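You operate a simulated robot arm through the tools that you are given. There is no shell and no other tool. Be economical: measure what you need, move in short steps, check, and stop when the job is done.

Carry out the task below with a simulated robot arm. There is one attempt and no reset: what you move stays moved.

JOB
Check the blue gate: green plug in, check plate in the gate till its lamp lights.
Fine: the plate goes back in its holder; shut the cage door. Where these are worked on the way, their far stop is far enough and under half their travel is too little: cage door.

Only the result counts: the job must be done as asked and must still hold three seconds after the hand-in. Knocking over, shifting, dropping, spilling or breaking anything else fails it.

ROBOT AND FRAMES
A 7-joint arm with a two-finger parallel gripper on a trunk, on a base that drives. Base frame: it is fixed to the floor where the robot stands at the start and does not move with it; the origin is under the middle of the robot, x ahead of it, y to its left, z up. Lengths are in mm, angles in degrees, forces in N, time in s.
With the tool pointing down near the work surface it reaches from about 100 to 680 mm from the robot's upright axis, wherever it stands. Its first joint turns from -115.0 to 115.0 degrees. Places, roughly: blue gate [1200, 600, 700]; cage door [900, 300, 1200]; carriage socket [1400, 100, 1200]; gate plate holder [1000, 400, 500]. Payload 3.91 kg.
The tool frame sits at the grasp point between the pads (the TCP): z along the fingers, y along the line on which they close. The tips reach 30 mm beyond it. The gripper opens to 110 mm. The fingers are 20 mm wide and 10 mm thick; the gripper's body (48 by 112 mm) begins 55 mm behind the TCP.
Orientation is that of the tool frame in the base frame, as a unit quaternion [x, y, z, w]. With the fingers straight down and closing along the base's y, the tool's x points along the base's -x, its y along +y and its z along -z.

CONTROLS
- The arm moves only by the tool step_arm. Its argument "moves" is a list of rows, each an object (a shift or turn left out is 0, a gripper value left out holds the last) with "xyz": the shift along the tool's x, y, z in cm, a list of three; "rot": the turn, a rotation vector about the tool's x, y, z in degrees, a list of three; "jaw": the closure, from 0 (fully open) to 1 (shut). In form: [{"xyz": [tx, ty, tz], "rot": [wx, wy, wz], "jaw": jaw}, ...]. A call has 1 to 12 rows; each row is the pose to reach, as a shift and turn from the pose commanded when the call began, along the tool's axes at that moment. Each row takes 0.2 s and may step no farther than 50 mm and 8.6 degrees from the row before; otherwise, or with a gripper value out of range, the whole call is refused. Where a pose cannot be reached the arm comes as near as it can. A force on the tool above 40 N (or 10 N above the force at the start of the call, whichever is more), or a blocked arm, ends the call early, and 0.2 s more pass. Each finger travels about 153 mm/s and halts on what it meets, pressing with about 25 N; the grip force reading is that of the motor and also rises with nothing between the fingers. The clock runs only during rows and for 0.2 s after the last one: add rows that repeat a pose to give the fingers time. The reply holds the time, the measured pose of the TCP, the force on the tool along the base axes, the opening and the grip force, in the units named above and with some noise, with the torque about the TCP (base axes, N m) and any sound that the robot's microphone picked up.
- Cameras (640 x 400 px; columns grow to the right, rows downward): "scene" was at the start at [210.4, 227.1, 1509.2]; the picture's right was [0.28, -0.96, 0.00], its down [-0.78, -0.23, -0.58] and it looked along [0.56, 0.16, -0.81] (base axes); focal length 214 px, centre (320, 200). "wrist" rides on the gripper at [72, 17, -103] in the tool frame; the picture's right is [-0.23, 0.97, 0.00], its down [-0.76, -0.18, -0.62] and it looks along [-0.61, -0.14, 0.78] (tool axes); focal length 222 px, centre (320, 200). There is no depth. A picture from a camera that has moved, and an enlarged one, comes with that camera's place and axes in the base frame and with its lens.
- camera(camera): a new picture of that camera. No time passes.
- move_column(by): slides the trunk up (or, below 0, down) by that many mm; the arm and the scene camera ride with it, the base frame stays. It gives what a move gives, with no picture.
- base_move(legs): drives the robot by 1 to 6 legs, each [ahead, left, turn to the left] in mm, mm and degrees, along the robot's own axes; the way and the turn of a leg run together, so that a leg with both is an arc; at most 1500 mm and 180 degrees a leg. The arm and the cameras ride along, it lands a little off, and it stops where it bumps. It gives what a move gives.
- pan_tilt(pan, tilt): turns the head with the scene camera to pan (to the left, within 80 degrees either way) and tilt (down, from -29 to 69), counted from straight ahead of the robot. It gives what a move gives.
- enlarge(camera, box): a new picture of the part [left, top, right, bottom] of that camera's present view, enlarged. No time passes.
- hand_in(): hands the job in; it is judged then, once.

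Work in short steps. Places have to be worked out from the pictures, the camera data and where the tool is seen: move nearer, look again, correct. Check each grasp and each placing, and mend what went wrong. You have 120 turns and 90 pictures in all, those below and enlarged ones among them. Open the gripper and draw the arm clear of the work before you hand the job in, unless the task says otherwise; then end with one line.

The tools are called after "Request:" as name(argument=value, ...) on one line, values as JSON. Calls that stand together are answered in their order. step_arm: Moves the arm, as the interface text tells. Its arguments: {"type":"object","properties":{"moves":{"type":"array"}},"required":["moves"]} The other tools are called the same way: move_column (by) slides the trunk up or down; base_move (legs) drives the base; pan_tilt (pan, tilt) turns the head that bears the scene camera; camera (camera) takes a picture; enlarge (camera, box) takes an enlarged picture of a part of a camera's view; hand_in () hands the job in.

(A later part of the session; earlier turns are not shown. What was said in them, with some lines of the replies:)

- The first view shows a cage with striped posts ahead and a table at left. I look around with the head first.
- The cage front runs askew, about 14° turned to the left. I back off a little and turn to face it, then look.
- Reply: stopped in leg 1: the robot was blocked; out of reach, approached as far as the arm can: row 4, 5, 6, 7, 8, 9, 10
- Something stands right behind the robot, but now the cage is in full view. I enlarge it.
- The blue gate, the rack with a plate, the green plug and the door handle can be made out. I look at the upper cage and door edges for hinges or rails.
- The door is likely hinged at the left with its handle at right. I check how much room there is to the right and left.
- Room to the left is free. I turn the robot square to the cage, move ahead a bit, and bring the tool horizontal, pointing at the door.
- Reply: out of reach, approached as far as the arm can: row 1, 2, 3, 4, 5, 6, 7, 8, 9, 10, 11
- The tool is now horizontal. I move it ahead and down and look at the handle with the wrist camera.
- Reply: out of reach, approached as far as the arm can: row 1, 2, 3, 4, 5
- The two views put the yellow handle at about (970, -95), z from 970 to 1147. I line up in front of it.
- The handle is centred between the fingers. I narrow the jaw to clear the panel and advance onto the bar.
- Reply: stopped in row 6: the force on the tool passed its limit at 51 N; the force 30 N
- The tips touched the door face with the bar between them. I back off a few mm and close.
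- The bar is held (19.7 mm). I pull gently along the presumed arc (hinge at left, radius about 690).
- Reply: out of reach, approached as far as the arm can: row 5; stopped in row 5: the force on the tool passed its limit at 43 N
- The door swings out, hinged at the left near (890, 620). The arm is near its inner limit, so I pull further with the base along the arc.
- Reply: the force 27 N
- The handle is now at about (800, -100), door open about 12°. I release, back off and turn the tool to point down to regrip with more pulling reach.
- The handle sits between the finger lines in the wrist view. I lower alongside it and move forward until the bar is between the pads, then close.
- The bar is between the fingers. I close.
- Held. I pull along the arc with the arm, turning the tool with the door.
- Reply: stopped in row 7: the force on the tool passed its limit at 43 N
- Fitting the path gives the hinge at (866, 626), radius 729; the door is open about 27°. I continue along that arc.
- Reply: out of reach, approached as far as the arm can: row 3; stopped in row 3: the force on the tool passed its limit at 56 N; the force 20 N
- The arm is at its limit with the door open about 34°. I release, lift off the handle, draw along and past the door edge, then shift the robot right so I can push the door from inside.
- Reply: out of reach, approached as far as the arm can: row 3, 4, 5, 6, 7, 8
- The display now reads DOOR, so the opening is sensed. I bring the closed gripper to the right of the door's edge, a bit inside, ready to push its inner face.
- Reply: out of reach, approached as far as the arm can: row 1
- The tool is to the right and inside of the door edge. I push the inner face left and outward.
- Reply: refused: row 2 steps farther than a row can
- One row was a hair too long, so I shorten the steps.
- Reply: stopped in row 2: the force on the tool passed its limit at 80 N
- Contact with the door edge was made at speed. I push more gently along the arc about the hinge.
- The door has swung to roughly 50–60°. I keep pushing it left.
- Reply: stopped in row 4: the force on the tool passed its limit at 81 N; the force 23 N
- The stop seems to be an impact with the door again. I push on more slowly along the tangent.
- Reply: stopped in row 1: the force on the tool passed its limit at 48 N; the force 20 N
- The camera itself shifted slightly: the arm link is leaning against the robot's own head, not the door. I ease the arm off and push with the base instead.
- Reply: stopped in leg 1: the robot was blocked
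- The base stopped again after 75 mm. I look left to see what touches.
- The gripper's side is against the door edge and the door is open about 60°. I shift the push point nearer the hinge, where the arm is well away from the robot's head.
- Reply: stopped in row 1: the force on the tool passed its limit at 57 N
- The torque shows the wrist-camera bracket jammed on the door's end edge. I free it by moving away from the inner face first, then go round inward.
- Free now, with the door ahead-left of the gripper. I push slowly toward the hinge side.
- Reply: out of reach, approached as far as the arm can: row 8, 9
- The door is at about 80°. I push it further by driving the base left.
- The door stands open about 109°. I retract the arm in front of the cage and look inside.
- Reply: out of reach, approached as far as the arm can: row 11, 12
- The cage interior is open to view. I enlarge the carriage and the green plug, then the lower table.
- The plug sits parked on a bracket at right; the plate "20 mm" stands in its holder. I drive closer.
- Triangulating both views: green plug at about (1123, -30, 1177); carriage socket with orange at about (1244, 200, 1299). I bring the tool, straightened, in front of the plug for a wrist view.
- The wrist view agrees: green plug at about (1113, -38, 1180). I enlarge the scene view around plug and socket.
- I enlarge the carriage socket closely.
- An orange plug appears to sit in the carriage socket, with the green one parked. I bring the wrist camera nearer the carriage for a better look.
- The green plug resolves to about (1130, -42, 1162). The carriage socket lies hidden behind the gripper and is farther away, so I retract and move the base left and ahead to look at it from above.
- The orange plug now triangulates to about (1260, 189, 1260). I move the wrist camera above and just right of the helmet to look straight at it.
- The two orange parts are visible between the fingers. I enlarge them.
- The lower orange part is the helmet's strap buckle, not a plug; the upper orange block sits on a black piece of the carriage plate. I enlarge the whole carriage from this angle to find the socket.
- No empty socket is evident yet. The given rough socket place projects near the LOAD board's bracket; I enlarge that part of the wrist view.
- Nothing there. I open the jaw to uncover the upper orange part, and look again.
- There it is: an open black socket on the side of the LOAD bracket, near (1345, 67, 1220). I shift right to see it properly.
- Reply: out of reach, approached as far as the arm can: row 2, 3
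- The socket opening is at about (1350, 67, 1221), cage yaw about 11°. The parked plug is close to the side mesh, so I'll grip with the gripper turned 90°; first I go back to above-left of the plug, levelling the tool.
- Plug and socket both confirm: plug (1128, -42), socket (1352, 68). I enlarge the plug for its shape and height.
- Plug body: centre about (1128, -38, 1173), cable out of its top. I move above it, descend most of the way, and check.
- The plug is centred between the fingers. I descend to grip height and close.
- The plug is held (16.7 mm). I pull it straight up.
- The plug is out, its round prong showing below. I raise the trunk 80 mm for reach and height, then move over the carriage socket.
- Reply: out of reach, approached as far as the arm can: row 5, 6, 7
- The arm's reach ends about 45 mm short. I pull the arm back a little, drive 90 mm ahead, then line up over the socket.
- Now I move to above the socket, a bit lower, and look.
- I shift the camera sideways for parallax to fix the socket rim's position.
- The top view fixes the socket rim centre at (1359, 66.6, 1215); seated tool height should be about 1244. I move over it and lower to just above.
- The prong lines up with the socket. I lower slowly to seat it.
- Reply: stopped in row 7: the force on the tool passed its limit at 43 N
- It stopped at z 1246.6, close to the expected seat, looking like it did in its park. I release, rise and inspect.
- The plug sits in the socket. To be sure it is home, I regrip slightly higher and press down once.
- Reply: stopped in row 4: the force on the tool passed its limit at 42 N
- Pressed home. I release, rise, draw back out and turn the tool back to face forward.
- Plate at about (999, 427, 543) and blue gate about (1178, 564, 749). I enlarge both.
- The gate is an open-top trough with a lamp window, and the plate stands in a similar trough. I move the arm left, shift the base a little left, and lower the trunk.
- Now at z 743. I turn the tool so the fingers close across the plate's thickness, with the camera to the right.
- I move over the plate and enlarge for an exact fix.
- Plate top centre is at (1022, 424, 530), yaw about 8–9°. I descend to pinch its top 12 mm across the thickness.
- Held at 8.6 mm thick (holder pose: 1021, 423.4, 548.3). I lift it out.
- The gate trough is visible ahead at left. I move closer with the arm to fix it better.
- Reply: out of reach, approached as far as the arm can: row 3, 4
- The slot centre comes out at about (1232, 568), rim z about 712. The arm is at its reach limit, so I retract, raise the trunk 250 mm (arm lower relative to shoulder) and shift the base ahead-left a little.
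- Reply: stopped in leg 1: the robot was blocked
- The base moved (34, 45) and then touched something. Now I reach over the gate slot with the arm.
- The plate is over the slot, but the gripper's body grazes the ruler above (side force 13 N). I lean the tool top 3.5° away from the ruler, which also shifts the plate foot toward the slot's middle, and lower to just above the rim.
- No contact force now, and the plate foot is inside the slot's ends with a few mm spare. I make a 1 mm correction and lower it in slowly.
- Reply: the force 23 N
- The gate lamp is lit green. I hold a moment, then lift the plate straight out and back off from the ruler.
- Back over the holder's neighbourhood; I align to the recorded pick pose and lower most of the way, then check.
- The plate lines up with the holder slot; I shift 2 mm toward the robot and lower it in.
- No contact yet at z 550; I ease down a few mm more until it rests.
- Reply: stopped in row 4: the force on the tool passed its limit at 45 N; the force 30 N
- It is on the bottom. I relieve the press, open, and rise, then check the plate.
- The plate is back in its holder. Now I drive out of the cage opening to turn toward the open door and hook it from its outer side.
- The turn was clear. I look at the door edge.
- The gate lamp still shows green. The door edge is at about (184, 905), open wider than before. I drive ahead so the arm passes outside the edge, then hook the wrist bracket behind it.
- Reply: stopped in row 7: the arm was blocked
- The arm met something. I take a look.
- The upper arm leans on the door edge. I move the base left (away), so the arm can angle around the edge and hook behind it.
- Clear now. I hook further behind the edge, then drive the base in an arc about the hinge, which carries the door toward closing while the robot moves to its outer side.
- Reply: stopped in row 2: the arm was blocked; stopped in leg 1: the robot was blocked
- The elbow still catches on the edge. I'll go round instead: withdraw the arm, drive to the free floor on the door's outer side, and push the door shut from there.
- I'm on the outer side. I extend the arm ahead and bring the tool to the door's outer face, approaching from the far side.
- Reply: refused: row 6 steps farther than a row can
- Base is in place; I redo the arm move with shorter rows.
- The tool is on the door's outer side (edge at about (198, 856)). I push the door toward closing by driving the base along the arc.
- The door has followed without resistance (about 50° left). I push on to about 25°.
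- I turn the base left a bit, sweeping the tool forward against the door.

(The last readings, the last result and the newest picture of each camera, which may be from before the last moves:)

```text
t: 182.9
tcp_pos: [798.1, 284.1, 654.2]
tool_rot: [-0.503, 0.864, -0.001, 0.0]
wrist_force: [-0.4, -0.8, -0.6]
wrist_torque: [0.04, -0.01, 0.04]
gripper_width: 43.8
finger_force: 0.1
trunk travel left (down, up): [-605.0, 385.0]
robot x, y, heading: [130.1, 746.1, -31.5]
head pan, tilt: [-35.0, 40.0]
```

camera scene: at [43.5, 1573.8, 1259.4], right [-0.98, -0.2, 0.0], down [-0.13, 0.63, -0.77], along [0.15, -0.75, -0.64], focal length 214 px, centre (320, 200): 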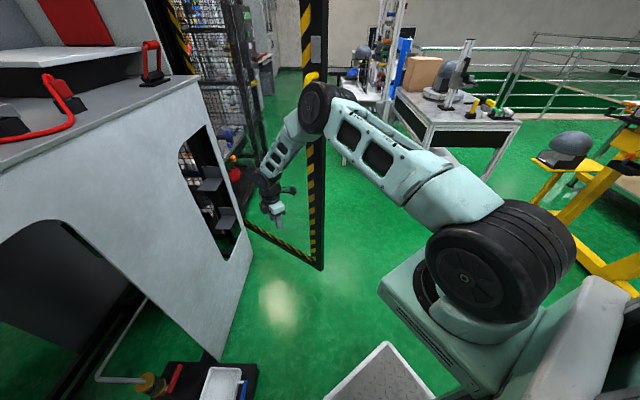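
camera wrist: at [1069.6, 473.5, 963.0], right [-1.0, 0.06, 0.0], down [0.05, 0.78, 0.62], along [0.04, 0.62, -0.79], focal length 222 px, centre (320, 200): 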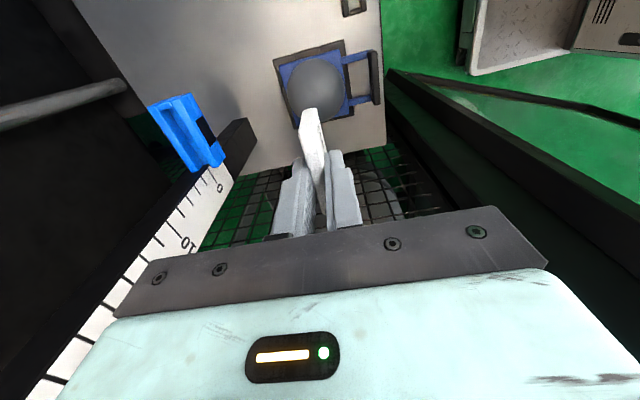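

The door is nearly shut. I push ahead slowly with the arm until it resists.

Request:
step_arm(moves=[{"xyz": [-0.3, -1.2, 0]}, {"xyz": [-0.6, -2.4, 0]}, {"xyz": [-0.9, -3.6, 0]}, {"xyz": [-1.2, -4.8, 0]}, {"xyz": [-1.5, -6, 0]}, {"xyz": [-1.8, -7.2, 0]}, {"xyz": [-2, -8.4, 0]}, {"xyz": [-2.3, -9.6, 0]}])

```text
t: 184.4
tcp_pos: [865.6, 263.3, 653.5]
tool_rot: [-0.504, 0.864, 0.003, -0.004]
wrist_force: [-12.3, 0.0, 4.4]
wrist_torque: [0.07, -1.54, -0.16]
gripper_width: 44.0
finger_force: 0.1
trunk travel left (down, up): [-605.0, 385.0]
robot x, y, heading: [130.8, 743.7, -31.5]
head pan, tilt: [-35.0, 40.0]
stopped in row 7: the force on the tool passed its limit at 66 N (the readings are from after the stop); the commanded pose is now the measured one
```

It resists firmly at the closed plane. I retract the arm, step the base back in front of the cage, and aim for the final check picture.

Request:
step_arm(moves=[{"xyz": [0.5, 4, 0]}, {"xyz": [1, 8, 0]}, {"xyz": [1.5, 12, 0]}, {"xyz": [2, 16, 0]}, {"xyz": [2, 20, 0]}])

Request:
base_move(legs=[[-60, -300, 0], [0, 0, 25]])

Request:
pan_tilt(pan=-12, tilt=12)

```text
t: 185.6
tcp_pos: [682.4, 344.9, 654.7]
tool_rot: [-0.504, 0.864, 0.003, -0.004]
wrist_force: [0.0, -0.2, 0.1]
wrist_torque: [-0.01, -0.02, 0.0]
gripper_width: 43.9
finger_force: 0.0
trunk travel left (down, up): [-605.0, 385.0]
robot x, y, heading: [127.9, 740.2, -31.8]
head pan, tilt: [-35.0, 40.0]
```

```text
t: 188.9
tcp_pos: [588.3, 374.1, 654.9]
tool_rot: [-0.673, 0.74, 0.002, -0.004]
wrist_force: [0.2, 0.4, 0.6]
wrist_torque: [0.0, 0.02, 0.03]
gripper_width: 43.9
finger_force: 0.1
trunk travel left (down, up): [-605.0, 385.0]
robot x, y, heading: [-81.0, 517.1, -7.9]
head pan, tilt: [-35.0, 40.0]
```

```text
t: 189.9
tcp_pos: [587.4, 373.7, 655.2]
tool_rot: [-0.673, 0.74, 0.002, -0.004]
wrist_force: [0.5, 0.2, 0.3]
wrist_torque: [-0.02, -0.02, -0.01]
gripper_width: 44.2
finger_force: 0.0
trunk travel left (down, up): [-605.0, 385.0]
robot x, y, heading: [-78.9, 515.3, -7.7]
head pan, tilt: [-12.0, 12.0]
```

I take the last picture on the door's latch edge, display and carriage.

Request:
enlarge(camera="scene", box=[240, 110, 500, 280])

```text
2.35 times, centred on (370, 195) of scene
camera zoom: at [175.7, 671.5, 1303.7], right [-0.34, -0.94, 0.0], down [-0.2, 0.07, -0.98], along [0.92, -0.33, -0.21], focal length 505 px, centre (202, 212)
```

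zoom: 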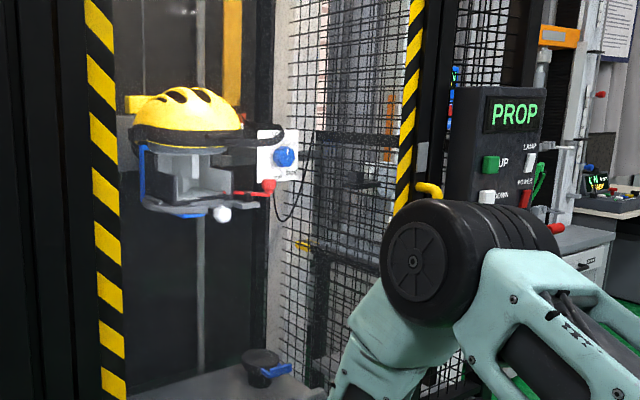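

The door is shut: the display has gone from DOOR back to PROP. The plug's cable leads to the carriage socket. I open the gripper fully before handing in.

Request:
step_arm(moves=[{"jaw": 0}, {"jaw": 0}, {"jaw": 0}])

Request:
hand_in()

```text
t: 190.7
tcp_pos: [588.4, 374.1, 654.9]
tool_rot: [-0.673, 0.74, 0.001, -0.004]
wrist_force: [0.0, 0.1, 0.4]
wrist_torque: [-0.01, -0.03, 0.01]
gripper_width: 110.2
finger_force: 0.0
trunk travel left (down, up): [-605.0, 385.0]
robot x, y, heading: [-81.5, 516.1, -7.6]
head pan, tilt: [-12.0, 12.0]
```

```text
The job is handed in.
```

The blue gate is checked and the job handed in: green plug in the carriage socket, gate lamp lit green with the plate in, plate back in its holder, cage door shut (the display went from DOOR back to PROP).
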